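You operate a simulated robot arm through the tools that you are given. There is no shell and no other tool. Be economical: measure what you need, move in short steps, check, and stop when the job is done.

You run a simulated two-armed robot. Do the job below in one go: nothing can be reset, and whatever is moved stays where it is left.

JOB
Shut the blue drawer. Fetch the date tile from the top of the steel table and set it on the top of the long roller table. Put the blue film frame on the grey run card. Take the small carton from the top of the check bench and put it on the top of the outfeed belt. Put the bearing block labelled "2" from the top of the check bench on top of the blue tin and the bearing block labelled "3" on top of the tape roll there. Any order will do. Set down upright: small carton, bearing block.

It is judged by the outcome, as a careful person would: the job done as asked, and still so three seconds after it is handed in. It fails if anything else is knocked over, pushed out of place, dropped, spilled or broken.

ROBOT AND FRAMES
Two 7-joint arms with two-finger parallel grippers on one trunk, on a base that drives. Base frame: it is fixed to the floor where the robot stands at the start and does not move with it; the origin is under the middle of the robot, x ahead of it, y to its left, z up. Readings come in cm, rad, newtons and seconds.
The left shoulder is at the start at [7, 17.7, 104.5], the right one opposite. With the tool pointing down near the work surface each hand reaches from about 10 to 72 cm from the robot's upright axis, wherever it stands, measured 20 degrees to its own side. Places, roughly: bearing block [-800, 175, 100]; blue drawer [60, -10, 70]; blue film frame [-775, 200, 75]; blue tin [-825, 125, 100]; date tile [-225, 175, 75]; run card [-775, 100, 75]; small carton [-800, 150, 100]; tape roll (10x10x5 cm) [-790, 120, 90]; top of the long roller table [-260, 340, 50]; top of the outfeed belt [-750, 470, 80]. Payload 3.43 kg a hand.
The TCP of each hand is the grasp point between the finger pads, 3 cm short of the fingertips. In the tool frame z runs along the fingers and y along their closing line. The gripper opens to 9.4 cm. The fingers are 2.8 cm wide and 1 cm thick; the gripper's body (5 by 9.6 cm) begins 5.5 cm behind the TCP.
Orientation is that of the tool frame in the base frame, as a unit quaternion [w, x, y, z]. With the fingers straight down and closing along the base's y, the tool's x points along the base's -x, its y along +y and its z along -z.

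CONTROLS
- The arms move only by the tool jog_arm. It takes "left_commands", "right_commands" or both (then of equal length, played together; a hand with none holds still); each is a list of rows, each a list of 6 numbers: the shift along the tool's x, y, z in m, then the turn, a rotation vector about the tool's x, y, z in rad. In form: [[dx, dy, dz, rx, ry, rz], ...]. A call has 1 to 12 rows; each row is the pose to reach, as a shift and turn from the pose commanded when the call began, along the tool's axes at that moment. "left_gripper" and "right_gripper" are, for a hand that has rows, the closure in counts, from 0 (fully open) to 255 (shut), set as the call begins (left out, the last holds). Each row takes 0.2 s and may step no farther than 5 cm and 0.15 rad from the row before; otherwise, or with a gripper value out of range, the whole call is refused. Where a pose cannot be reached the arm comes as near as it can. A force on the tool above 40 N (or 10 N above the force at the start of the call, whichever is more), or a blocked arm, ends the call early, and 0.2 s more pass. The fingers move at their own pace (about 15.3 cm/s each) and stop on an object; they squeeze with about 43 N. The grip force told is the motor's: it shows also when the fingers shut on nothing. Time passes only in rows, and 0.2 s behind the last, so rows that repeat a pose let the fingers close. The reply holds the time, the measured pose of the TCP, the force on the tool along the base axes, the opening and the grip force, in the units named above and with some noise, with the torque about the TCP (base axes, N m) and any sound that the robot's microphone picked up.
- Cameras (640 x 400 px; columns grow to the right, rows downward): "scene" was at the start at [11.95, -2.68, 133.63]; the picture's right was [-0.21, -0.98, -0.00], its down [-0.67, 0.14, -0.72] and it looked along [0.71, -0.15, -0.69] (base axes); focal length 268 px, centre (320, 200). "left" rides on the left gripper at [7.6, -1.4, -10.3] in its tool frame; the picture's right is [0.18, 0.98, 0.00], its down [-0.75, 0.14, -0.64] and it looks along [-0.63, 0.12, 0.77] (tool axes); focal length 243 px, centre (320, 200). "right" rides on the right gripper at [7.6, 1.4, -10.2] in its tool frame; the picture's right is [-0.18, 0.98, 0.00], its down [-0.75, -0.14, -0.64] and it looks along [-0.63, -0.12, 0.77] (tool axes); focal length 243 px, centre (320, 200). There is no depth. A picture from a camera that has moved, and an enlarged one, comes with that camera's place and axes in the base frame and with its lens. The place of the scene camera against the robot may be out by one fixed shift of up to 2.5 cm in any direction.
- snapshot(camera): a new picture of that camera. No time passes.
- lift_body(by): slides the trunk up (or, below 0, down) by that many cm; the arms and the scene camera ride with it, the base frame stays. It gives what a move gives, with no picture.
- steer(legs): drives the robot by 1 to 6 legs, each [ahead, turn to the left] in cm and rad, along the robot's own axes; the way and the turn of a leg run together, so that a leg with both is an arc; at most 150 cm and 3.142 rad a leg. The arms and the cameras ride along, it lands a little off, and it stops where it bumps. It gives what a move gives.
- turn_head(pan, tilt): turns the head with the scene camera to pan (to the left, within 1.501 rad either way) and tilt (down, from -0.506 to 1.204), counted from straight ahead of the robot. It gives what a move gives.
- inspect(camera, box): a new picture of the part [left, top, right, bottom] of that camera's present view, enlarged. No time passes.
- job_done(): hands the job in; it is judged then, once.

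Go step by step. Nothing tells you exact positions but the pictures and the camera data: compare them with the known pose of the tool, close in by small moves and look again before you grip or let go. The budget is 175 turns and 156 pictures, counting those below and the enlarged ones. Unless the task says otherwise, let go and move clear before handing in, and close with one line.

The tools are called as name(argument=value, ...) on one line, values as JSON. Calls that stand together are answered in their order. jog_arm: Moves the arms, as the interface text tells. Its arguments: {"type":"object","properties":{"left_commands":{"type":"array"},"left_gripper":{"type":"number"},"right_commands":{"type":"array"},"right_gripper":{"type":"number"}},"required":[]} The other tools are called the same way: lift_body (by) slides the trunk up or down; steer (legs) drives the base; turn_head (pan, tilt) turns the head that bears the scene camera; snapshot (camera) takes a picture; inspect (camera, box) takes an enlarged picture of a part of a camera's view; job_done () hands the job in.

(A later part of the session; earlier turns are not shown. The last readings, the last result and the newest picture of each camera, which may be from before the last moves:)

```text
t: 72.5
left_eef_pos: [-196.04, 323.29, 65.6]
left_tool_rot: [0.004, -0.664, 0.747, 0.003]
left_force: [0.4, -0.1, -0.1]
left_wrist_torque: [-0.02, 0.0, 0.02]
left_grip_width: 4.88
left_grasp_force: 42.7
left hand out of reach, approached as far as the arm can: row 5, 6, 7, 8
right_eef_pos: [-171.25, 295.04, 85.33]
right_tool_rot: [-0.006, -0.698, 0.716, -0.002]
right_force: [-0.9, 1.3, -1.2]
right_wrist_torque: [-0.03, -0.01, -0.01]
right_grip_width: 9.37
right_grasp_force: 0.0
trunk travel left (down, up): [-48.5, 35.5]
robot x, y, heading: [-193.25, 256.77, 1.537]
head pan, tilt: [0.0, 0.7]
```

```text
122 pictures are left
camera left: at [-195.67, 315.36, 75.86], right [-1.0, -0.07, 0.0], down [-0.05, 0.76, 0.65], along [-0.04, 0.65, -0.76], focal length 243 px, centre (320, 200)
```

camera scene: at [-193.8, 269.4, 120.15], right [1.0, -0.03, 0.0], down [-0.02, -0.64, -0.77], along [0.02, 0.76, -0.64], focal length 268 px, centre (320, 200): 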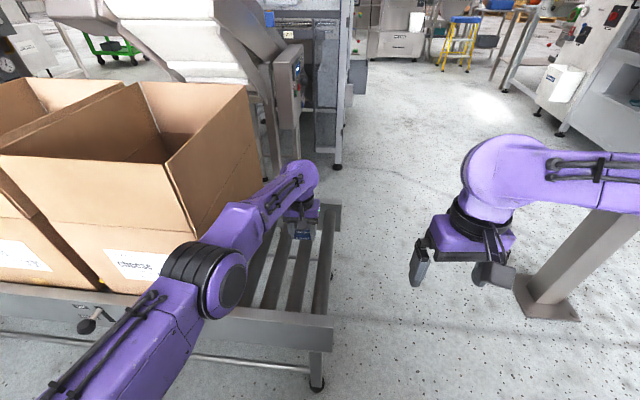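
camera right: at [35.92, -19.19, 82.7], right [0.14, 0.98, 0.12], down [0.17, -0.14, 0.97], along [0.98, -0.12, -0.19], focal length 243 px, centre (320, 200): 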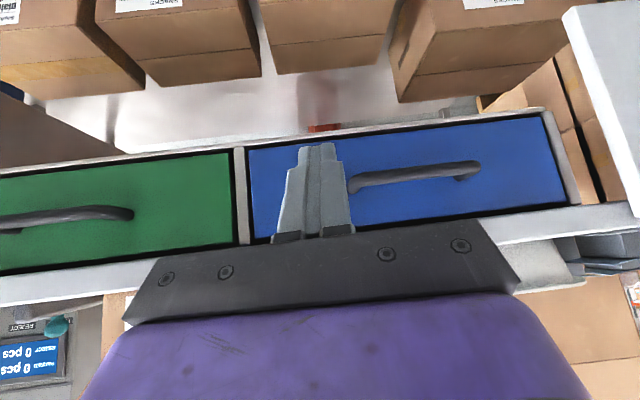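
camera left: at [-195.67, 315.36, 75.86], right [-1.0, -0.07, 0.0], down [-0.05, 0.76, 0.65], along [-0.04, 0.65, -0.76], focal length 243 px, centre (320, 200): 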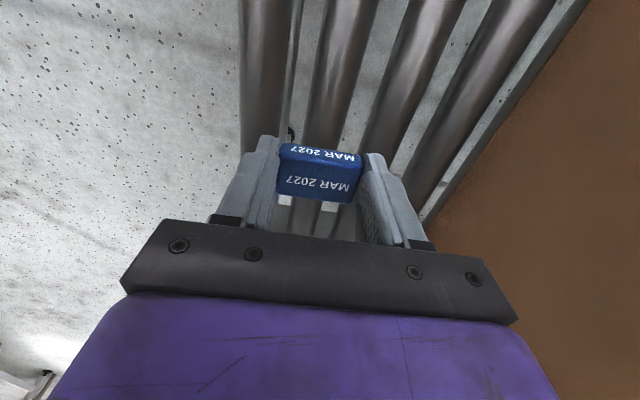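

The arm ran out of reach, so I'll use a spot nearer the front of the same valley (y≈317). I'll shift there at the current height.

jog_arm(left_commands=[[0.03, -0.011, 0, 0, 0, 0], [0.061, -0.022, 0, 0, 0, 0], [0.061, -0.022, 0.03, 0, 0, 0], [0.061, -0.022, 0.06, 0, 0, 0], [0.061, -0.022, 0.075, 0, 0, 0]])

snapshot(camera="left")

snapshot(camera="scene")

```text
t: 73.7
left_eef_pos: [-194.43, 317.17, 57.89]
left_tool_rot: [0.005, -0.664, 0.748, 0.003]
left_force: [-0.8, 0.3, 0.2]
left_wrist_torque: [-0.01, -0.02, -0.03]
left_grip_width: 4.87
left_grasp_force: 43.0
right_eef_pos: [-171.28, 295.04, 85.37]
right_tool_rot: [-0.004, -0.698, 0.716, -0.002]
right_force: [0.7, -0.3, -0.2]
right_wrist_torque: [0.03, 0.03, -0.01]
right_grip_width: 9.41
right_grasp_force: 0.0
trunk travel left (down, up): [-48.5, 35.5]
robot x, y, heading: [-193.27, 256.97, 1.534]
head pan, tilt: [0.0, 0.7]
```

```text
121 pictures are left
camera left: at [-194.2, 309.19, 68.24], right [-1.0, -0.07, 0.0], down [-0.05, 0.76, 0.65], along [-0.04, 0.65, -0.76], focal length 243 px, centre (320, 200)
```

left: 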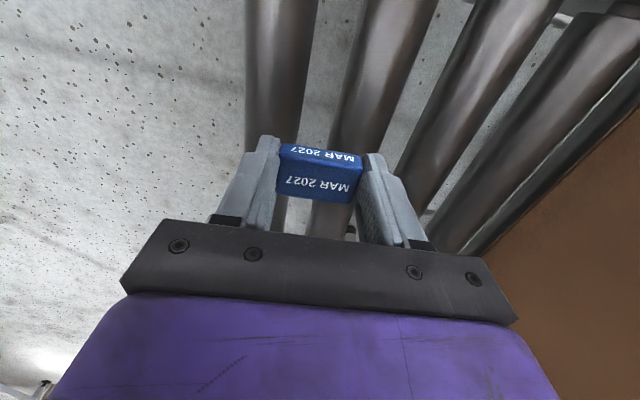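

```text
120 pictures are left
camera scene: at [-193.82, 269.49, 120.13], right [1.0, -0.03, 0.0], down [-0.02, -0.64, -0.76], along [0.02, 0.76, -0.64], focal length 268 px, centre (320, 200)
```

scene: 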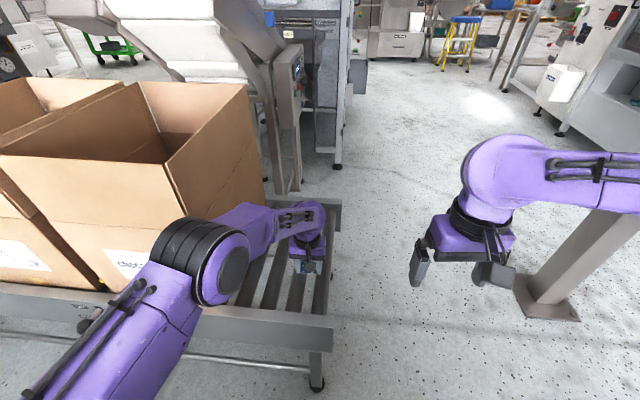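

The tile is over the middle of the valley. I'll lower it in small steps until it touches.

jog_arm(left_commands=[[0, 0, 0.01, 0, 0, 0], [0, 0, 0.02, 0, 0, 0], [0, 0, 0.028, 0, 0, 0], [0, 0, 0.034, 0, 0, 0], [0, 0, 0.04, 0, 0, 0], [0, 0, 0.045, 0, 0, 0], [0, 0, 0.05, 0, 0, 0], [0, 0, 0.055, 0, 0, 0]])

snapshot(camera="left")

inspect(camera="scene", box=[240, 190, 360, 310])

```text
t: 75.5
left_eef_pos: [-194.39, 316.98, 53.06]
left_tool_rot: [0.008, -0.664, 0.748, 0.007]
left_force: [0.1, -5.5, 33.7]
left_wrist_torque: [-0.51, 0.9, 0.11]
left_grip_width: 4.87
left_grasp_force: 42.6
right_eef_pos: [-171.19, 294.61, 85.65]
right_tool_rot: [-0.003, -0.697, 0.717, 0.0]
right_force: [0.3, 0.2, 0.2]
right_wrist_torque: [-0.04, 0.01, 0.0]
right_grip_width: 9.4
right_grasp_force: 0.0
trunk travel left (down, up): [-48.5, 35.5]
robot x, y, heading: [-193.15, 256.73, 1.541]
head pan, tilt: [0.0, 0.7]
```

```text
119 pictures are left
camera left: at [-194.17, 309.04, 63.23], right [-1.0, -0.07, 0.0], down [-0.05, 0.75, 0.66], along [-0.04, 0.66, -0.75], focal length 243 px, centre (320, 200)
```

left: 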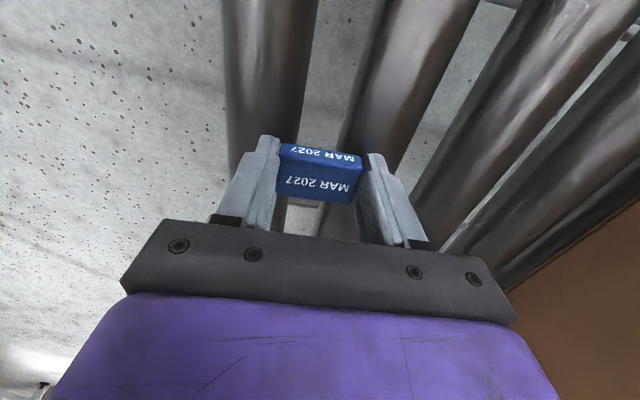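

```text
3.33 times, centred on (300, 250) of scene
camera zoom: at [-193.78, 268.92, 120.27], right [1.0, -0.03, 0.0], down [-0.02, -0.64, -0.77], along [0.02, 0.77, -0.64], focal length 893 px, centre (387, 33)
```

zoom: 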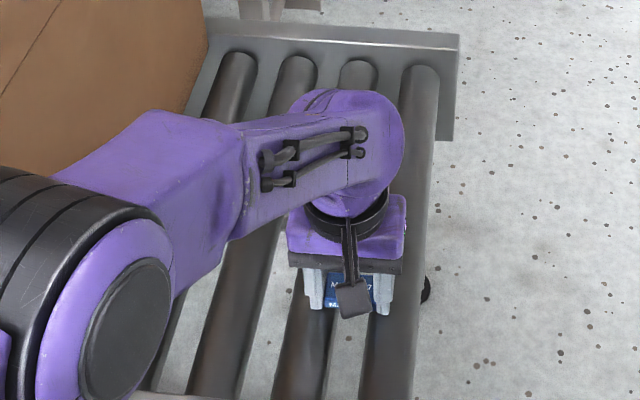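

The tile bridges the two rollers and the fingertips rest on them. I'll ease the pressure off and let go.

jog_arm(left_commands=[[0, 0, -0.002, 0, 0, 0], [0, 0, -0.002, 0, 0, 0]])

jog_arm(left_commands=[[0, 0, 0, 0, 0, 0], [0, 0, 0, 0, 0, 0], [0, 0, 0, 0, 0, 0]], left_gripper=100)

snapshot(camera="left")

```text
t: 76.1
left_eef_pos: [-194.52, 317.06, 52.95]
left_tool_rot: [0.007, -0.664, 0.748, 0.006]
left_force: [1.9, 4.5, 34.2]
left_wrist_torque: [-0.19, 0.96, -0.15]
left_grip_width: 4.87
left_grasp_force: 42.7
right_eef_pos: [-171.17, 294.7, 85.43]
right_tool_rot: [-0.003, -0.698, 0.716, -0.001]
right_force: [-0.1, -0.2, -0.1]
right_wrist_torque: [-0.01, 0.0, 0.0]
right_grip_width: 9.38
right_grasp_force: 0.1
trunk travel left (down, up): [-48.5, 35.5]
robot x, y, heading: [-193.15, 256.81, 1.539]
head pan, tilt: [0.0, 0.7]
```

```text
t: 76.9
left_eef_pos: [-194.43, 317.07, 53.04]
left_tool_rot: [0.007, -0.664, 0.747, 0.005]
left_force: [9.4, 3.3, 34.3]
left_wrist_torque: [-0.18, 0.82, -0.02]
left_grip_width: 5.18
left_grasp_force: 0.1
right_eef_pos: [-171.05, 294.75, 85.42]
right_tool_rot: [-0.004, -0.698, 0.716, -0.001]
right_force: [0.6, 0.0, -0.7]
right_wrist_torque: [-0.04, 0.0, -0.01]
right_grip_width: 9.4
right_grasp_force: 0.0
trunk travel left (down, up): [-48.5, 35.5]
robot x, y, heading: [-192.96, 256.93, 1.538]
head pan, tilt: [0.0, 0.7]
```

```text
117 pictures are left
camera left: at [-194.07, 309.02, 63.25], right [-1.0, -0.07, 0.0], down [-0.05, 0.75, 0.66], along [-0.04, 0.65, -0.76], focal length 243 px, centre (320, 200)
```

left: 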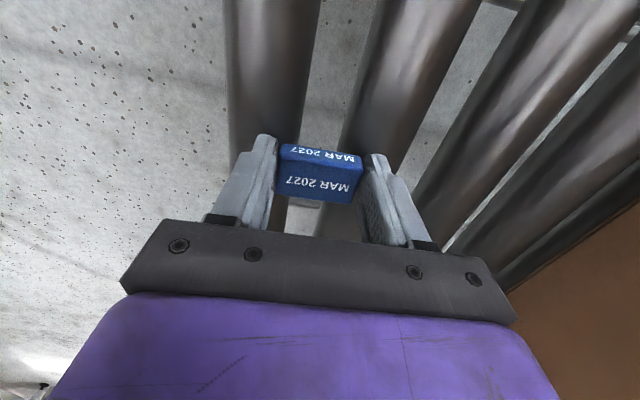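

Released; the tile is sitting on the rollers. I'll open a little more and go straight up.

jog_arm(left_commands=[[0, 0, -0.004, 0, 0, 0], [0, 0, -0.01, 0, 0, 0], [0, 0, -0.03, 0, 0, 0], [0, 0, -0.07, 0, 0, 0], [0, 0, -0.11, 0, 0, 0], [0, 0, -0.15, 0, 0, 0], [0, 0, -0.19, 0, 0, 0]], left_gripper=60)

snapshot(camera="left")

```text
t: 78.5
left_eef_pos: [-194.4, 316.6, 71.73]
left_tool_rot: [0.004, -0.664, 0.748, 0.002]
left_force: [0.5, 0.0, -0.7]
left_wrist_torque: [0.01, -0.03, 0.03]
left_grip_width: 7.18
left_grasp_force: 0.1
right_eef_pos: [-171.15, 295.04, 85.41]
right_tool_rot: [-0.004, -0.698, 0.716, -0.003]
right_force: [0.2, -0.1, 0.9]
right_wrist_torque: [0.01, 0.05, 0.0]
right_grip_width: 9.42
right_grasp_force: 0.2
trunk travel left (down, up): [-48.5, 35.5]
robot x, y, heading: [-192.95, 256.59, 1.542]
head pan, tilt: [0.0, 0.7]
```

```text
116 pictures are left
camera left: at [-194.16, 308.67, 81.99], right [-1.0, -0.07, 0.0], down [-0.05, 0.76, 0.65], along [-0.04, 0.65, -0.76], focal length 243 px, centre (320, 200)
```

left: 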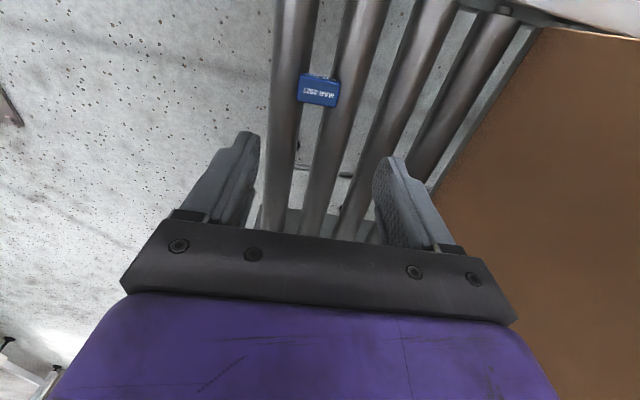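

The tile rests securely across the two rollers. I'll retract, back off, raise the trunk and face down the aisle toward the check bench.

jog_arm(left_commands=[[0, 0, -0.04, 0, 0, 0], [0.03, 0, -0.07, 0, 0, 0], [0.07, 0, -0.1, 0, 0, 0], [0.11, 0, -0.12, 0, 0, 0], [0.15, 0, -0.14, 0, 0, 0], [0.19, 0, -0.14, 0, 0, 0]], left_gripper=0)

steer(legs=[[-25, 0], [0, 1.6]])

lift_body(by=14)

turn_head(pan=0.0, tilt=0.25)

snapshot(camera="scene")

```text
t: 79.9
left_eef_pos: [-197.14, 297.6, 85.48]
left_tool_rot: [0.005, -0.664, 0.748, 0.003]
left_force: [0.5, 0.1, -0.6]
left_wrist_torque: [0.01, 0.0, 0.0]
left_grip_width: 9.4
left_grasp_force: 0.1
right_eef_pos: [-171.21, 295.03, 85.34]
right_tool_rot: [-0.004, -0.698, 0.716, -0.003]
right_force: [0.1, 0.9, 0.0]
right_wrist_torque: [0.0, -0.03, 0.0]
right_grip_width: 9.41
right_grasp_force: 0.0
trunk travel left (down, up): [-48.5, 35.5]
robot x, y, heading: [-193.04, 257.18, 1.539]
head pan, tilt: [0.0, 0.7]
```

```text
t: 85.5
left_eef_pos: [-234.78, 228.09, 85.37]
left_tool_rot: [-0.001, 0.998, -0.058, -0.005]
left_force: [-0.6, -0.1, -0.5]
left_wrist_torque: [0.03, 0.0, 0.02]
left_grip_width: 9.4
left_grasp_force: 0.1
right_eef_pos: [-232.2, 253.88, 85.3]
right_tool_rot: [0.001, 1.0, -0.013, 0.005]
right_force: [0.6, -0.2, -0.3]
right_wrist_torque: [-0.02, -0.02, -0.02]
right_grip_width: 9.41
right_grasp_force: 0.1
trunk travel left (down, up): [-48.5, 35.5]
robot x, y, heading: [-193.69, 232.26, 3.114]
head pan, tilt: [0.0, 0.7]
```

```text
t: 87.2
left_eef_pos: [-234.75, 228.23, 99.4]
left_tool_rot: [0.0, 0.998, -0.059, -0.005]
left_force: [1.1, -0.1, 0.2]
left_wrist_torque: [0.0, -0.01, 0.01]
left_grip_width: 9.4
left_grasp_force: 0.1
right_eef_pos: [-232.13, 253.92, 99.29]
right_tool_rot: [0.001, 1.0, -0.013, 0.005]
right_force: [0.2, -0.1, 0.4]
right_wrist_torque: [0.01, 0.0, 0.03]
right_grip_width: 9.41
right_grasp_force: 0.0
trunk travel left (down, up): [-62.5, 21.5]
robot x, y, heading: [-193.78, 232.02, 3.108]
head pan, tilt: [0.0, 0.7]
```

```text
t: 88.1
left_eef_pos: [-234.77, 228.11, 99.5]
left_tool_rot: [-0.001, 0.998, -0.058, -0.005]
left_force: [-0.1, -0.2, -0.5]
left_wrist_torque: [0.01, -0.01, -0.02]
left_grip_width: 9.4
left_grasp_force: 0.1
right_eef_pos: [-232.12, 254.04, 99.26]
right_tool_rot: [0.001, 1.0, -0.012, 0.005]
right_force: [-0.5, -0.1, 0.9]
right_wrist_torque: [0.03, -0.03, 0.01]
right_grip_width: 9.38
right_grasp_force: 0.0
trunk travel left (down, up): [-62.5, 21.5]
robot x, y, heading: [-194.19, 231.77, 3.111]
head pan, tilt: [0.0, 0.25]
```

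```text
115 pictures are left
camera scene: at [-209.42, 231.65, 138.21], right [0.03, 1.0, 0.0], down [0.25, -0.01, -0.97], along [-0.97, 0.03, -0.25], focal length 268 px, centre (320, 200)
```

scene: 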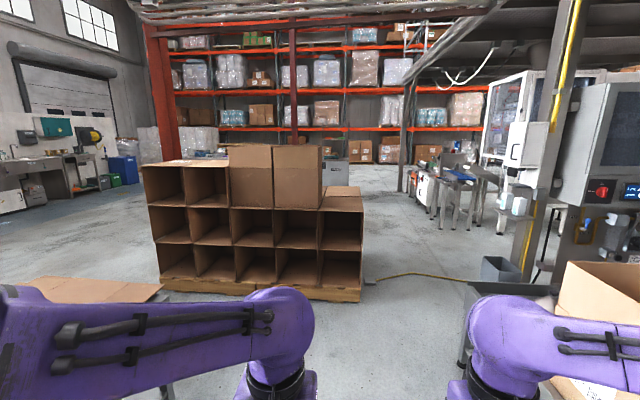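

A carton pallet sits ahead (right corner near (-407, 273)) and the roller table ends at about x=-342, so there is an ~80 cm gap between them. I'll raise the trunk so the arms clear, drive to the mouth of the gap and check.

lift_body(by=18)

steer(legs=[[0, -0.14], [80, 0], [75, 0], [0, -0.78]])

turn_head(pan=0.0, tilt=0.7)

snapshot(camera="scene")

```text
t: 90.1
left_eef_pos: [-234.69, 228.15, 117.41]
left_tool_rot: [-0.002, 0.998, -0.059, -0.005]
left_force: [-0.5, 0.3, 0.8]
left_wrist_torque: [0.01, -0.03, 0.01]
left_grip_width: 9.37
left_grasp_force: 0.1
right_eef_pos: [-232.13, 254.06, 117.19]
right_tool_rot: [0.002, 1.0, -0.012, 0.006]
right_force: [-0.7, 0.0, 0.3]
right_wrist_torque: [-0.02, -0.04, 0.02]
right_grip_width: 9.39
right_grasp_force: 0.0
trunk travel left (down, up): [-80.5, 3.5]
robot x, y, heading: [-194.06, 232.18, 3.111]
head pan, tilt: [0.0, 0.25]
```

```text
t: 100.7
left_eef_pos: [-374.32, 289.7, 117.38]
left_tool_rot: [-0.003, 0.868, -0.496, -0.003]
left_force: [0.0, 0.2, -1.0]
left_wrist_torque: [-0.03, 0.0, 0.05]
left_grip_width: 9.4
left_grasp_force: 0.1
right_eef_pos: [-352.31, 303.24, 117.4]
right_tool_rot: [0.003, 0.891, -0.454, 0.005]
right_force: [-0.4, -0.4, -0.9]
right_wrist_torque: [-0.01, -0.02, -0.01]
right_grip_width: 9.38
right_grasp_force: 0.0
trunk travel left (down, up): [-80.5, 3.5]
robot x, y, heading: [-346.05, 259.41, 2.19]
head pan, tilt: [0.0, 0.25]
```

```text
t: 101.6
left_eef_pos: [-374.36, 289.66, 117.3]
left_tool_rot: [-0.004, 0.868, -0.496, -0.003]
left_force: [-0.3, -0.5, -0.1]
left_wrist_torque: [0.03, -0.01, 0.02]
left_grip_width: 9.38
left_grasp_force: 0.0
right_eef_pos: [-352.33, 303.32, 117.35]
right_tool_rot: [0.002, 0.891, -0.454, 0.005]
right_force: [0.1, 0.4, 0.3]
right_wrist_torque: [0.0, 0.04, 0.0]
right_grip_width: 9.44
right_grasp_force: 0.1
trunk travel left (down, up): [-80.5, 3.5]
robot x, y, heading: [-346.99, 259.32, 2.192]
head pan, tilt: [0.0, 0.7]
```

```text
114 pictures are left
camera scene: at [-355.44, 269.71, 152.14], right [0.81, 0.58, 0.0], down [0.37, -0.52, -0.77], along [-0.45, 0.62, -0.64], focal length 268 px, centre (320, 200)
```

scene: 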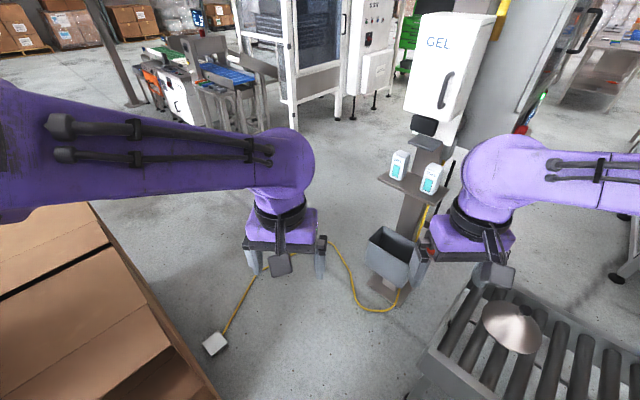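

A sanitizer stand with a floor cable crosses this gap, so I don't want to drive through it. I'll back up a little, turn left and check the route between the cardboard table and the pallet instead.

steer(legs=[[-12, 0], [0, 2.16]])

snapshot(camera="scene")

```text
t: 108.0
left_eef_pos: [-348.99, 209.72, 117.44]
left_tool_rot: [0.002, 0.848, 0.53, -0.005]
left_force: [0.5, -0.7, -0.2]
left_wrist_torque: [-0.02, -0.02, 0.02]
left_grip_width: 9.39
left_grasp_force: 0.1
right_eef_pos: [-372.51, 220.67, 117.39]
right_tool_rot: [-0.002, 0.822, 0.57, 0.005]
right_force: [-0.4, -0.4, 0.5]
right_wrist_torque: [-0.01, 0.02, -0.02]
right_grip_width: 9.39
right_grasp_force: 0.1
trunk travel left (down, up): [-80.5, 3.5]
robot x, y, heading: [-339.34, 249.65, -1.935]
head pan, tilt: [0.0, 0.7]
```

```text
113 pictures are left
camera scene: at [-345.25, 236.03, 152.14], right [-0.93, 0.36, 0.0], down [0.23, 0.6, -0.76], along [-0.27, -0.71, -0.64], focal length 268 px, centre (320, 200)
```

scene: 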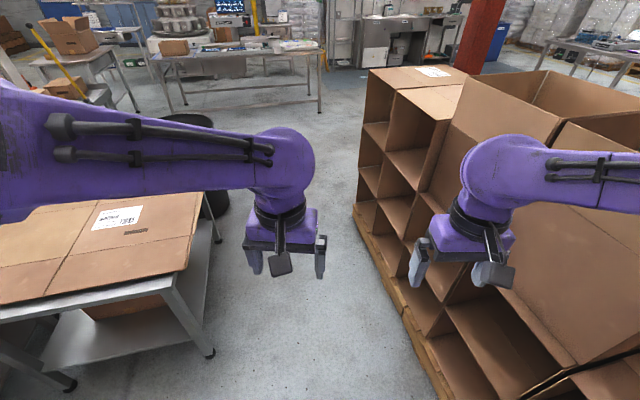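

The gap here is about 100 cm and the floor is clear. I'll drive through, staying nearer the low table than the tall cartons, then turn toward -x.

steer(legs=[[0, 0.165], [90, 0], [0, 0.12], [140, 0], [0, -1.5]])

turn_head(pan=0.0, tilt=0.25)

snapshot(camera="scene")

```text
t: 124.2
left_eef_pos: [-410.71, 17.69, 117.37]
left_tool_rot: [-0.001, 0.999, -0.05, -0.006]
left_force: [0.0, -1.3, 0.7]
left_wrist_torque: [-0.01, 0.02, 0.01]
left_grip_width: 9.41
left_grasp_force: 0.0
right_eef_pos: [-408.64, 43.53, 117.31]
right_tool_rot: [0.001, 1.0, -0.002, 0.004]
right_force: [0.9, 0.0, -0.4]
right_wrist_torque: [-0.01, 0.01, 0.02]
right_grip_width: 9.41
right_grasp_force: 0.0
trunk travel left (down, up): [-80.5, 3.5]
robot x, y, heading: [-370.09, 22.08, 3.128]
head pan, tilt: [0.0, 0.7]
```

```text
t: 125.1
left_eef_pos: [-410.67, 17.61, 117.34]
left_tool_rot: [0.0, 0.999, -0.049, -0.005]
left_force: [0.1, -0.3, -0.1]
left_wrist_torque: [0.0, -0.02, 0.02]
left_grip_width: 9.42
left_grasp_force: 0.1
right_eef_pos: [-408.62, 43.34, 117.25]
right_tool_rot: [0.0, 1.0, -0.004, 0.005]
right_force: [0.3, 0.1, 0.7]
right_wrist_torque: [0.01, -0.03, 0.02]
right_grip_width: 9.4
right_grasp_force: 0.1
trunk travel left (down, up): [-80.5, 3.5]
robot x, y, heading: [-370.29, 22.42, 3.13]
head pan, tilt: [0.0, 0.25]
```

```text
112 pictures are left
camera scene: at [-385.57, 21.64, 156.21], right [0.01, 1.0, 0.0], down [0.25, 0.0, -0.97], along [-0.97, 0.01, -0.25], focal length 268 px, centre (320, 200)
```

scene: 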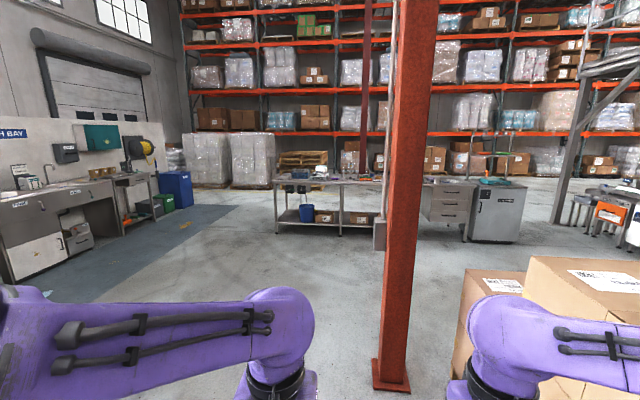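

I can see the check bench ahead (roughly y from -45 to 330) with a red pillar at about (-521, 69). I'll pass left of the pillar and look again.

steer(legs=[[0, 0.1], [140, 0], [80, 0], [0, -0.6]])

turn_head(pan=0.0, tilt=0.35)

snapshot(camera="scene")

```text
t: 138.1
left_eef_pos: [-626.05, 16.29, 117.34]
left_tool_rot: [-0.003, 0.957, -0.291, -0.004]
left_force: [0.2, -0.7, 0.3]
left_wrist_torque: [0.0, 0.02, 0.0]
left_grip_width: 9.39
left_grasp_force: 0.1
right_eef_pos: [-612.04, 38.28, 117.28]
right_tool_rot: [0.001, 0.969, -0.245, 0.005]
right_force: [-1.0, -0.7, -0.1]
right_wrist_torque: [0.04, -0.01, 0.05]
right_grip_width: 9.41
right_grasp_force: 0.0
trunk travel left (down, up): [-80.5, 3.5]
robot x, y, heading: [-587.67, 1.37, 2.643]
head pan, tilt: [0.0, 0.25]
```

```text
t: 138.8
left_eef_pos: [-625.97, 16.41, 117.38]
left_tool_rot: [-0.002, 0.957, -0.29, -0.005]
left_force: [0.8, -0.1, 0.3]
left_wrist_torque: [0.03, -0.02, 0.01]
left_grip_width: 9.39
left_grasp_force: 0.1
right_eef_pos: [-612.02, 38.31, 117.2]
right_tool_rot: [0.003, 0.97, -0.244, 0.004]
right_force: [1.0, 0.1, 0.6]
right_wrist_torque: [0.03, -0.01, 0.0]
right_grip_width: 9.4
right_grasp_force: 0.0
trunk travel left (down, up): [-80.5, 3.5]
robot x, y, heading: [-587.85, 1.68, 2.637]
head pan, tilt: [0.0, 0.351]
```

```text
111 pictures are left
camera scene: at [-601.51, 7.4, 155.28], right [0.48, 0.88, 0.0], down [0.3, -0.16, -0.94], along [-0.82, 0.45, -0.34], focal length 268 px, centre (320, 200)
```

scene: 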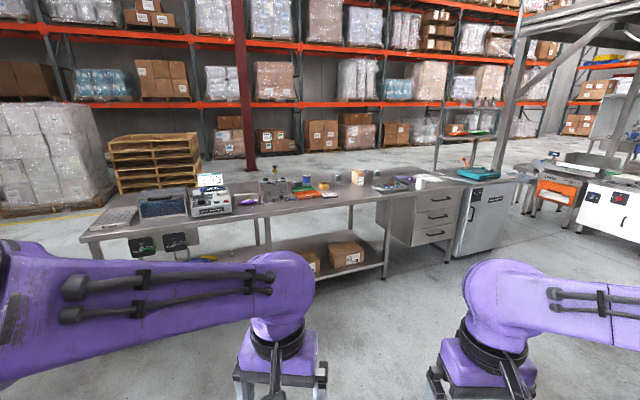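

inspect(camera="scene", box=[230, 140, 450, 278])

```text
2.90 times, centred on (340, 209) of scene
camera zoom: at [-601.51, 7.4, 155.28], right [0.48, 0.88, 0.0], down [0.3, -0.16, -0.94], along [-0.82, 0.45, -0.34], focal length 777 px, centre (262, 174)
```

zoom: 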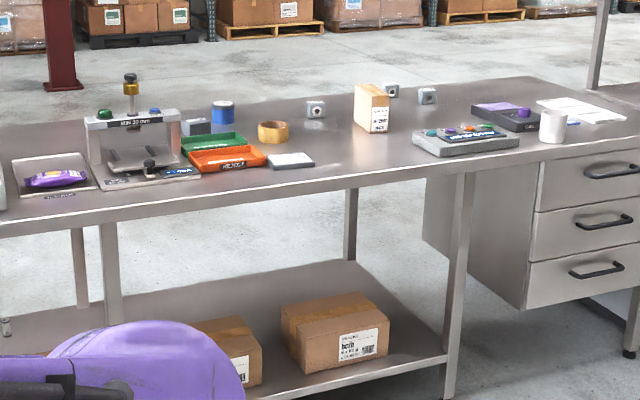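

The bench holds the gauge, green and orange frames, blue tin, tape roll, run card, small carton and three bearing blocks. I'll drive up close, square to it.

steer(legs=[[0, -0.23], [110, 0], [48, 0], [0, 0.53]])

turn_head(pan=0.0, tilt=0.6)

snapshot(camera="scene")

```text
t: 149.2
left_eef_pos: [-747.34, 111.58, 117.37]
left_tool_rot: [-0.001, 0.989, -0.15, -0.004]
left_force: [-0.7, 0.6, -0.7]
left_wrist_torque: [0.02, -0.02, 0.02]
left_grip_width: 9.39
left_grasp_force: 0.0
right_eef_pos: [-740.1, 136.52, 117.27]
right_tool_rot: [0.001, 0.995, -0.103, 0.005]
right_force: [0.1, -0.7, -0.4]
right_wrist_torque: [-0.03, -0.02, 0.04]
right_grip_width: 9.41
right_grasp_force: 0.0
trunk travel left (down, up): [-80.5, 3.5]
robot x, y, heading: [-706.58, 108.33, 2.924]
head pan, tilt: [0.0, 0.351]
```

```text
t: 150.0
left_eef_pos: [-747.33, 111.57, 117.33]
left_tool_rot: [-0.001, 0.989, -0.15, -0.004]
left_force: [0.1, 0.4, 0.1]
left_wrist_torque: [-0.04, 0.01, 0.03]
left_grip_width: 9.41
left_grasp_force: 0.0
right_eef_pos: [-740.05, 136.57, 117.3]
right_tool_rot: [0.001, 0.995, -0.103, 0.005]
right_force: [-0.2, -0.9, 0.2]
right_wrist_torque: [0.02, 0.03, 0.02]
right_grip_width: 9.42
right_grasp_force: 0.0
trunk travel left (down, up): [-80.5, 3.5]
robot x, y, heading: [-706.55, 108.25, 2.931]
head pan, tilt: [0.0, 0.6]
```

```text
109 pictures are left
camera scene: at [-721.17, 110.1, 153.01], right [0.21, 0.98, 0.0], down [0.55, -0.12, -0.83], along [-0.81, 0.17, -0.56], focal length 268 px, centre (320, 200)
```

scene: 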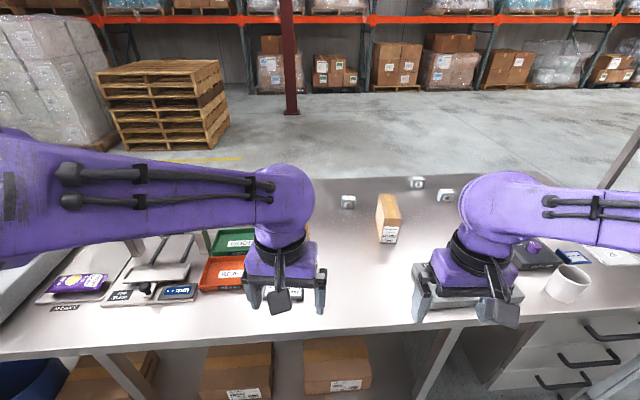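

The hands hide part of the bench, so I'll spread them sideways and look down.

jog_arm(left_commands=[[0.02, 0.04, 0, 0, 0, 0], [0.04, 0.08, 0, 0, 0, 0], [0.06, 0.12, 0, 0, 0, 0], [0.08, 0.16, 0, 0, 0, 0], [0.09, 0.2, 0, 0, 0, 0]], right_commands=[[0.02, -0.04, 0, 0, 0, 0], [0.03, -0.08, 0, 0, 0, 0], [0.04, -0.12, 0, 0, 0, 0], [0.05, -0.16, 0, 0, 0, 0], [0.05, -0.2, 0, 0, 0, 0]])

turn_head(pan=-0.1, tilt=0.75)

snapshot(camera="scene")

```text
t: 151.2
left_eef_pos: [-744.81, 89.57, 117.26]
left_tool_rot: [-0.002, 0.989, -0.148, -0.005]
left_force: [0.7, -0.4, 0.5]
left_wrist_torque: [0.0, 0.01, -0.02]
left_grip_width: 9.43
left_grasp_force: 0.1
right_eef_pos: [-731.17, 155.06, 117.43]
right_tool_rot: [0.001, 0.995, -0.104, 0.006]
right_force: [1.1, 0.9, 0.6]
right_wrist_torque: [0.02, 0.01, -0.01]
right_grip_width: 9.39
right_grasp_force: 0.1
trunk travel left (down, up): [-80.5, 3.5]
robot x, y, heading: [-706.71, 107.85, 2.926]
head pan, tilt: [0.0, 0.6]
```

```text
t: 151.9
left_eef_pos: [-744.95, 89.78, 117.21]
left_tool_rot: [-0.001, 0.989, -0.149, -0.005]
left_force: [0.2, 0.4, -0.1]
left_wrist_torque: [-0.03, -0.02, 0.0]
left_grip_width: 9.4
left_grasp_force: 0.0
right_eef_pos: [-731.14, 155.02, 117.25]
right_tool_rot: [0.001, 0.995, -0.103, 0.006]
right_force: [0.2, -0.2, -0.1]
right_wrist_torque: [0.01, -0.02, -0.01]
right_grip_width: 9.39
right_grasp_force: 0.0
trunk travel left (down, up): [-80.5, 3.5]
robot x, y, heading: [-706.69, 108.25, 2.926]
head pan, tilt: [-0.099, 0.75]
```

```text
108 pictures are left
camera scene: at [-720.42, 110.79, 151.72], right [0.31, 0.95, 0.0], down [0.65, -0.21, -0.73], along [-0.7, 0.22, -0.68], focal length 268 px, centre (320, 200)
```

scene: 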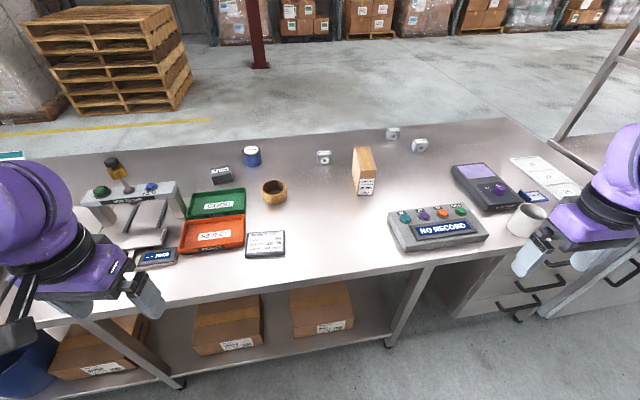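

inspect(camera="scene", box=[170, 110, 450, 285])

inspect(camera="scene", box=[430, 140, 590, 240])

snapshot(camera="right")

snapshot(camera="left")

```text
2.29 times, centred on (310, 198) of scene
camera zoom: at [-720.42, 110.79, 151.72], right [0.31, 0.95, 0.0], down [0.65, -0.21, -0.73], along [-0.7, 0.22, -0.68], focal length 613 px, centre (343, 206)
```

zoom: 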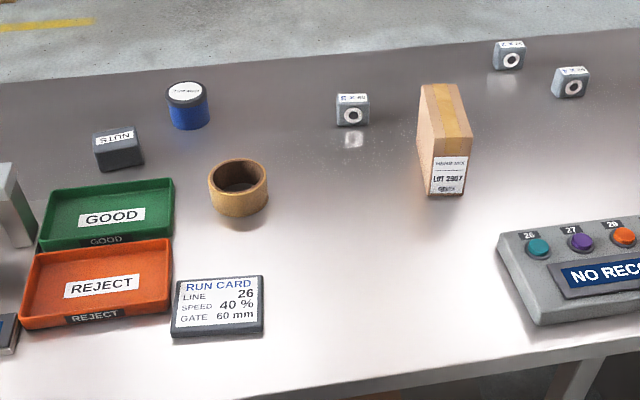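

```text
4.00 times, centred on (510, 190) of scene
camera zoom: at [-720.42, 110.79, 151.72], right [0.31, 0.95, 0.0], down [0.65, -0.21, -0.73], along [-0.7, 0.22, -0.68], focal length 1072 px, centre (-440, 240)
```

zoom: 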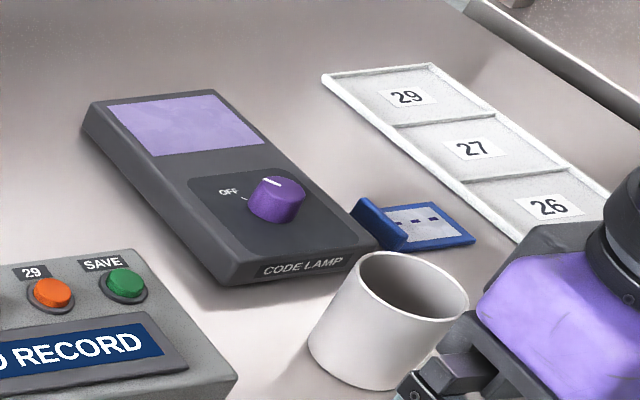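

```text
105 pictures are left
camera right: at [-724.06, 152.21, 127.79], right [-0.38, -0.92, 0.0], down [-0.72, 0.29, 0.63], along [-0.59, 0.24, -0.77], focal length 243 px, centre (320, 200)
```

right: 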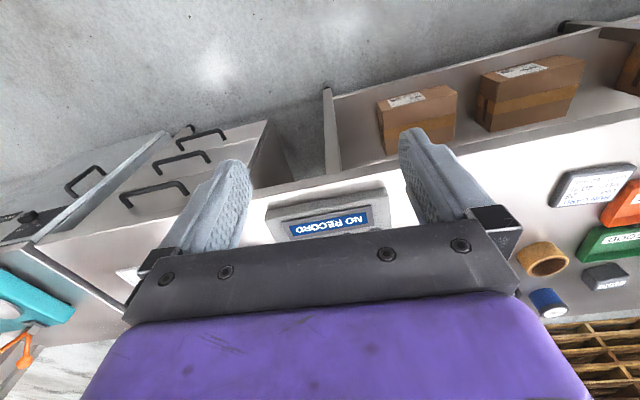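

```text
104 pictures are left
camera left: at [-737.2, 88.72, 127.53], right [-0.11, -0.99, 0.0], down [-0.76, 0.08, 0.65], along [-0.64, 0.08, -0.76], focal length 243 px, centre (320, 200)
```

left: 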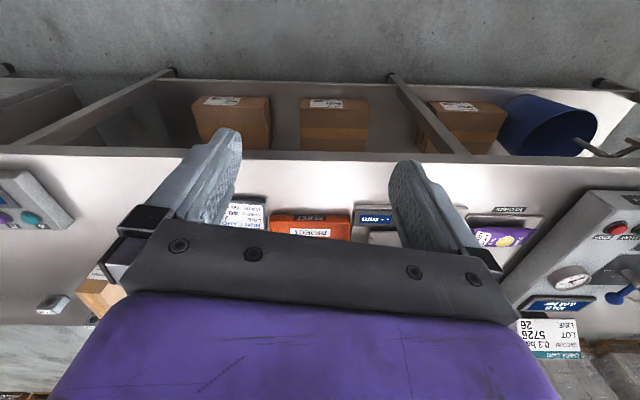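

Triangulation puts the bench top at z≈86, the run card at (-774, 110), the tin near (-819, 112), the tape roll near (-795, 117), the carton near (-793, 151) and the blue film frame near (-766, 207). I'll do the film frame first, so I'll shift right along the bench.

steer(legs=[[0, -1.35], [80, 0], [0, 1.43]])

lift_body(by=-8)

turn_head(pan=-0.2, tilt=0.8)

snapshot(camera="scene")

snapshot(camera="right")

```text
t: 163.1
left_eef_pos: [-744.68, 166.28, 117.19]
left_tool_rot: [-0.002, 0.996, -0.093, -0.004]
left_force: [0.8, -0.5, -0.7]
left_wrist_torque: [0.02, 0.0, 0.0]
left_grip_width: 9.39
left_grasp_force: 0.1
right_eef_pos: [-738.56, 232.72, 117.37]
right_tool_rot: [0.001, 0.999, -0.046, 0.005]
right_force: [-0.4, 0.0, 0.2]
right_wrist_torque: [0.01, 0.03, 0.0]
right_grip_width: 9.4
right_grasp_force: 0.1
trunk travel left (down, up): [-80.5, 3.5]
robot x, y, heading: [-708.95, 189.03, 3.046]
head pan, tilt: [-0.099, 0.75]
```

```text
t: 164.2
left_eef_pos: [-744.52, 166.29, 109.18]
left_tool_rot: [-0.002, 0.996, -0.092, -0.006]
left_force: [0.1, 0.4, -1.0]
left_wrist_torque: [-0.03, 0.01, -0.01]
left_grip_width: 9.38
left_grasp_force: 0.2
right_eef_pos: [-738.57, 232.7, 109.37]
right_tool_rot: [0.001, 0.999, -0.046, 0.005]
right_force: [-0.4, 0.8, -1.3]
right_wrist_torque: [0.04, -0.01, -0.01]
right_grip_width: 9.41
right_grasp_force: 0.1
trunk travel left (down, up): [-72.5, 11.5]
robot x, y, heading: [-708.53, 188.58, 3.043]
head pan, tilt: [-0.099, 0.75]
```

```text
t: 164.9
left_eef_pos: [-744.69, 166.2, 109.24]
left_tool_rot: [-0.001, 0.996, -0.092, -0.005]
left_force: [-0.2, -0.5, -0.7]
left_wrist_torque: [-0.03, 0.01, 0.03]
left_grip_width: 9.4
left_grasp_force: 0.1
right_eef_pos: [-738.55, 232.62, 109.44]
right_tool_rot: [0.001, 0.999, -0.046, 0.006]
right_force: [-0.7, -0.1, 0.0]
right_wrist_torque: [0.01, -0.03, 0.02]
right_grip_width: 9.41
right_grasp_force: 0.1
trunk travel left (down, up): [-72.5, 11.5]
robot x, y, heading: [-708.76, 189.1, 3.044]
head pan, tilt: [-0.201, 0.799]
```

```text
103 pictures are left
camera scene: at [-722.51, 190.84, 143.32], right [0.29, 0.96, 0.0], down [0.69, -0.21, -0.7], along [-0.67, 0.2, -0.72], focal length 268 px, centre (320, 200)
```

scene: 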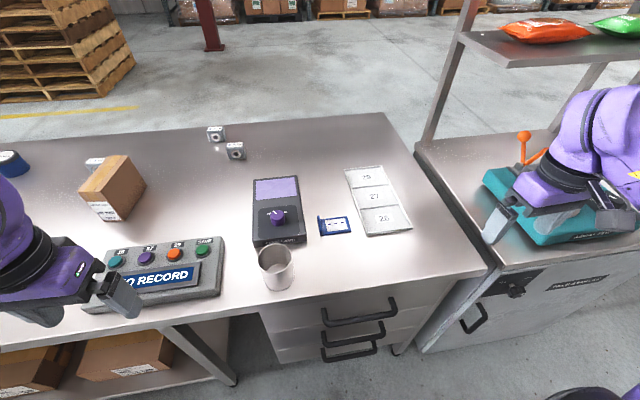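

```text
102 pictures are left
camera right: at [-731.14, 230.73, 119.79], right [-0.27, -0.96, 0.0], down [-0.74, 0.21, 0.63], along [-0.61, 0.17, -0.77], focal length 243 px, centre (320, 200)
```

right: 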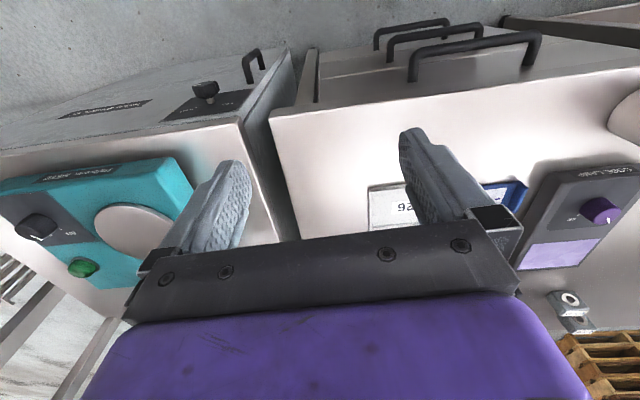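

inspect(camera="scene", box=[250, 160, 430, 280])

```text
3.33 times, centred on (340, 220) of scene
camera zoom: at [-722.51, 190.84, 143.32], right [0.29, 0.96, 0.0], down [0.69, -0.21, -0.7], along [-0.67, 0.2, -0.72], focal length 893 px, centre (253, 133)
```

zoom: 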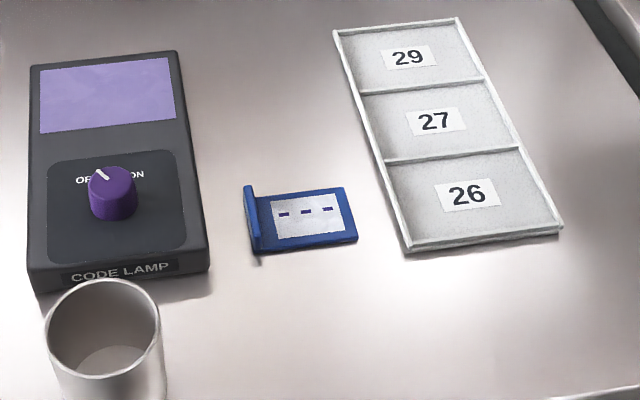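

The film frame lies flat with an upright tab on its left edge, at about (-765, 204). I'll bring the right hand above the tab with the fingers narrowed to clear the lamp.

jog_arm(right_commands=[[-0.026, 0.035, 0, 0, 0, 0.01], [-0.052, 0.07, 0.0, 0, 0, 0.02], [-0.078, 0.105, 0.0, 0, 0, 0.03], [-0.104, 0.14, 0.0, 0, 0, 0.04], [-0.13, 0.175, 0.0, 0, 0, 0.05], [-0.156, 0.21, 0, 0, 0, 0.06], [-0.182, 0.245, 0, 0, 0, 0.07], [-0.208, 0.28, 0.01, 0, 0, 0.07], [-0.236, 0.311, 0.03, 0, 0, 0.07], [-0.236, 0.311, 0.06, 0, 0, 0.07]], right_gripper=165)

snapshot(camera="right")

inspect(camera="scene", box=[250, 160, 430, 280])

```text
t: 167.1
left_eef_pos: [-744.63, 166.31, 109.26]
left_tool_rot: [0.0, 0.996, -0.092, -0.004]
left_force: [-0.2, -0.3, -0.4]
left_wrist_torque: [-0.01, 0.0, 0.01]
left_grip_width: 9.4
left_grasp_force: 0.0
right_eef_pos: [-765.15, 203.99, 103.16]
right_tool_rot: [0.002, 0.997, -0.082, 0.005]
right_force: [0.1, 0.0, -0.2]
right_wrist_torque: [0.0, -0.02, -0.01]
right_grip_width: 3.35
right_grasp_force: 0.0
trunk travel left (down, up): [-72.5, 11.5]
robot x, y, heading: [-707.96, 188.61, 3.045]
head pan, tilt: [-0.201, 0.799]
```

```text
100 pictures are left
camera right: at [-757.83, 201.47, 113.59], right [-0.34, -0.94, 0.0], down [-0.73, 0.26, 0.63], along [-0.6, 0.22, -0.77], focal length 243 px, centre (320, 200)
```

right: 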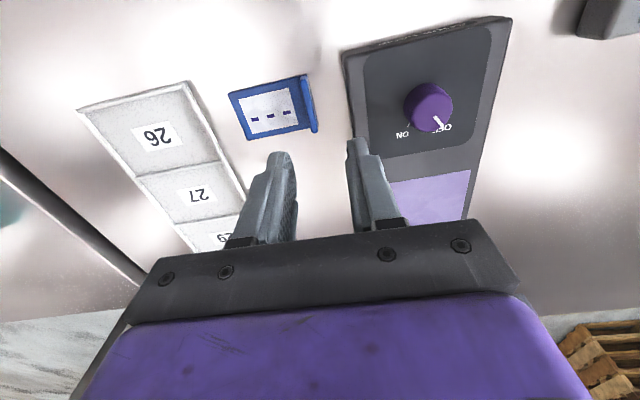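

```text
3.33 times, centred on (340, 220) of scene
camera zoom: at [-722.5, 190.91, 143.32], right [0.29, 0.96, 0.0], down [0.69, -0.21, -0.7], along [-0.67, 0.2, -0.72], focal length 893 px, centre (253, 133)
```

zoom: 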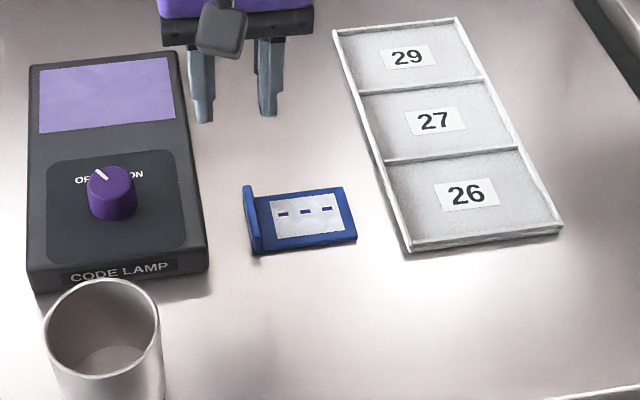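

The tab centre refines to about (-765.5, 205.5), and the gap to the lamp is about 4 cm. I'll correct sideways and go down partway.

jog_arm(right_commands=[[-0.005, -0.014, 0.0, 0, 0, 0], [-0.005, -0.014, 0.03, 0, 0, 0], [-0.005, -0.014, 0.06, 0, 0, 0], [-0.005, -0.014, 0.09, 0, 0, 0]])

snapshot(camera="right")

inspect(camera="scene", box=[250, 160, 430, 280])

```text
t: 168.1
left_eef_pos: [-744.74, 166.23, 109.17]
left_tool_rot: [-0.002, 0.996, -0.092, -0.004]
left_force: [0.5, 0.2, 0.2]
left_wrist_torque: [-0.01, 0.03, -0.01]
left_grip_width: 9.41
left_grasp_force: 0.0
right_eef_pos: [-764.85, 205.35, 94.28]
right_tool_rot: [0.001, 0.997, -0.08, 0.005]
right_force: [-0.1, 0.4, 0.5]
right_wrist_torque: [0.0, -0.01, -0.03]
right_grip_width: 3.35
right_grasp_force: 0.0
trunk travel left (down, up): [-72.5, 11.5]
robot x, y, heading: [-708.96, 188.67, 3.042]
head pan, tilt: [-0.201, 0.799]
```

```text
98 pictures are left
camera right: at [-757.73, 202.85, 104.64], right [-0.34, -0.94, 0.0], down [-0.73, 0.26, 0.63], along [-0.6, 0.22, -0.77], focal length 243 px, centre (320, 200)
```

right: 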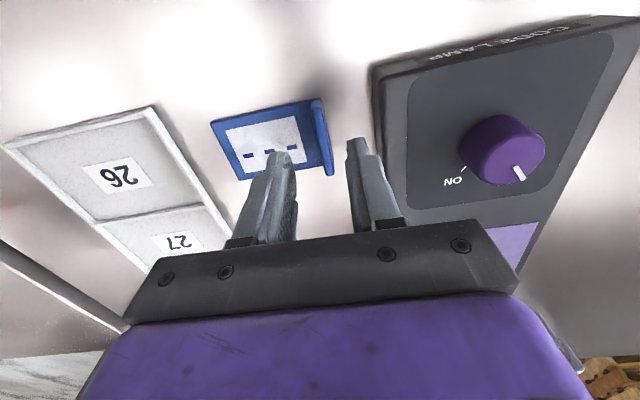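

```text
3.33 times, centred on (340, 220) of scene
camera zoom: at [-722.59, 190.85, 143.31], right [0.29, 0.96, 0.0], down [0.69, -0.21, -0.7], along [-0.67, 0.21, -0.72], focal length 893 px, centre (253, 133)
```

zoom: 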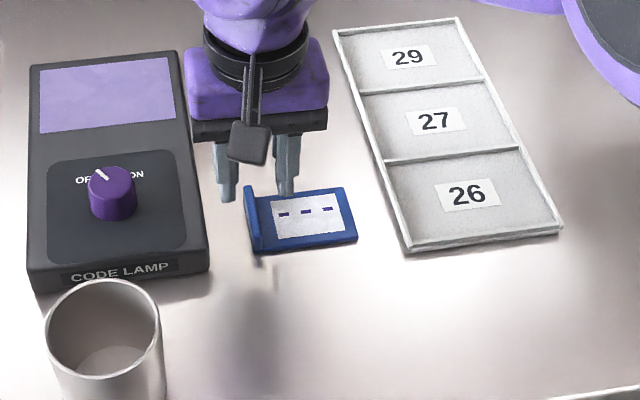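

The fingers straddle the tab line. I'll descend slowly 4 cm and then close.

jog_arm(right_commands=[[0, 0, 0.012, 0, 0, 0], [0, 0, 0.024, 0, 0, 0], [0, 0, 0.032, 0, 0, 0], [0, 0, 0.038, 0, 0, 0]])

snapshot(camera="right")

inspect(camera="scene", box=[280, 180, 400, 270])

```text
t: 169.1
left_eef_pos: [-744.57, 166.29, 109.24]
left_tool_rot: [-0.001, 0.996, -0.092, -0.005]
left_force: [-0.3, 0.2, 0.2]
left_wrist_torque: [0.02, 0.01, 0.02]
left_grip_width: 9.4
left_grasp_force: 0.0
right_eef_pos: [-765.05, 205.46, 90.29]
right_tool_rot: [0.001, 0.997, -0.081, 0.005]
right_force: [-0.6, -0.6, 1.1]
right_wrist_torque: [0.04, -0.05, 0.01]
right_grip_width: 3.32
right_grasp_force: 0.0
trunk travel left (down, up): [-72.5, 11.5]
robot x, y, heading: [-708.8, 189.23, 3.043]
head pan, tilt: [-0.201, 0.799]
```

```text
96 pictures are left
camera right: at [-757.74, 202.86, 100.78], right [-0.34, -0.94, 0.0], down [-0.73, 0.26, 0.63], along [-0.6, 0.22, -0.77], focal length 243 px, centre (320, 200)
```

right: 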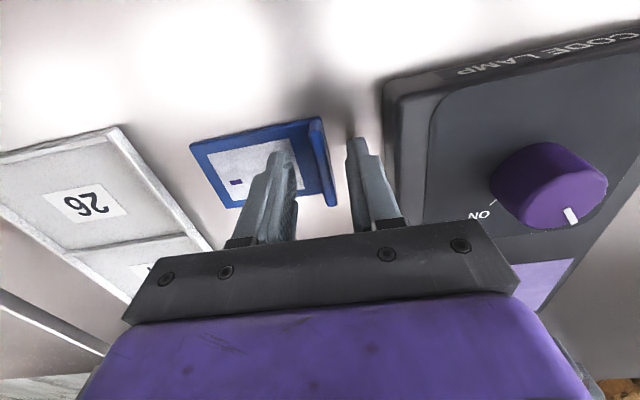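

```text
4.44 times, centred on (340, 225) of scene
camera zoom: at [-722.56, 190.83, 143.31], right [0.29, 0.96, 0.0], down [0.69, -0.21, -0.7], along [-0.67, 0.21, -0.72], focal length 1191 px, centre (231, 89)
```

zoom: 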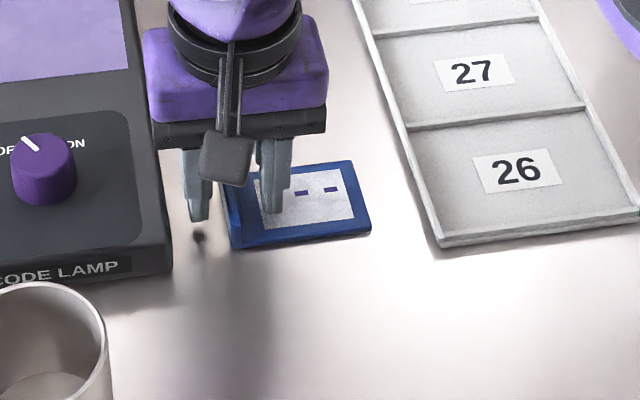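

The tab is between the fingers. I'll go a little deeper, then close.

jog_arm(right_commands=[[0, 0, 0.004, 0, 0, 0], [0, 0, 0.008, 0, 0, 0]])

jog_arm(right_commands=[[0, 0, 0, 0, 0, 0], [0, 0, 0, 0, 0, 0], [0, 0, 0, 0, 0, 0]], right_gripper=255)

snapshot(camera="right")

```text
t: 169.7
left_eef_pos: [-744.61, 166.17, 109.3]
left_tool_rot: [-0.002, 0.996, -0.093, -0.005]
left_force: [-1.2, 0.5, 0.4]
left_wrist_torque: [0.02, 0.0, 0.0]
left_grip_width: 9.4
left_grasp_force: 0.1
right_eef_pos: [-765.1, 205.31, 89.53]
right_tool_rot: [0.0, 0.997, -0.081, 0.004]
right_force: [-0.7, -0.6, 1.0]
right_wrist_torque: [0.02, 0.04, 0.02]
right_grip_width: 3.35
right_grasp_force: 0.2
trunk travel left (down, up): [-72.5, 11.5]
robot x, y, heading: [-708.76, 188.89, 3.046]
head pan, tilt: [-0.201, 0.799]
```

```text
t: 170.5
left_eef_pos: [-744.61, 166.12, 109.31]
left_tool_rot: [-0.002, 0.996, -0.092, -0.005]
left_force: [-0.5, -0.2, -0.2]
left_wrist_torque: [0.0, 0.0, 0.0]
left_grip_width: 9.39
left_grasp_force: 0.0
right_eef_pos: [-764.95, 205.33, 89.58]
right_tool_rot: [0.001, 0.997, -0.082, 0.005]
right_force: [-1.9, 0.2, 6.2]
right_wrist_torque: [0.08, 0.26, 0.05]
right_grip_width: 0.67
right_grasp_force: 40.5
trunk travel left (down, up): [-72.5, 11.5]
robot x, y, heading: [-708.34, 188.65, 3.045]
head pan, tilt: [-0.201, 0.799]
```

```text
94 pictures are left
camera right: at [-757.67, 202.78, 100.03], right [-0.34, -0.94, 0.0], down [-0.73, 0.26, 0.64], along [-0.6, 0.22, -0.77], focal length 243 px, centre (320, 200)
```

right: 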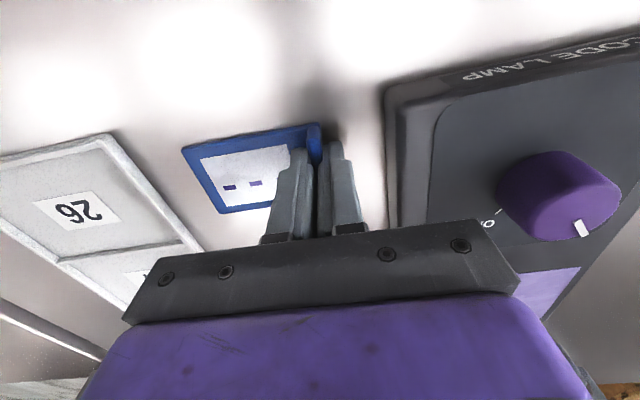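

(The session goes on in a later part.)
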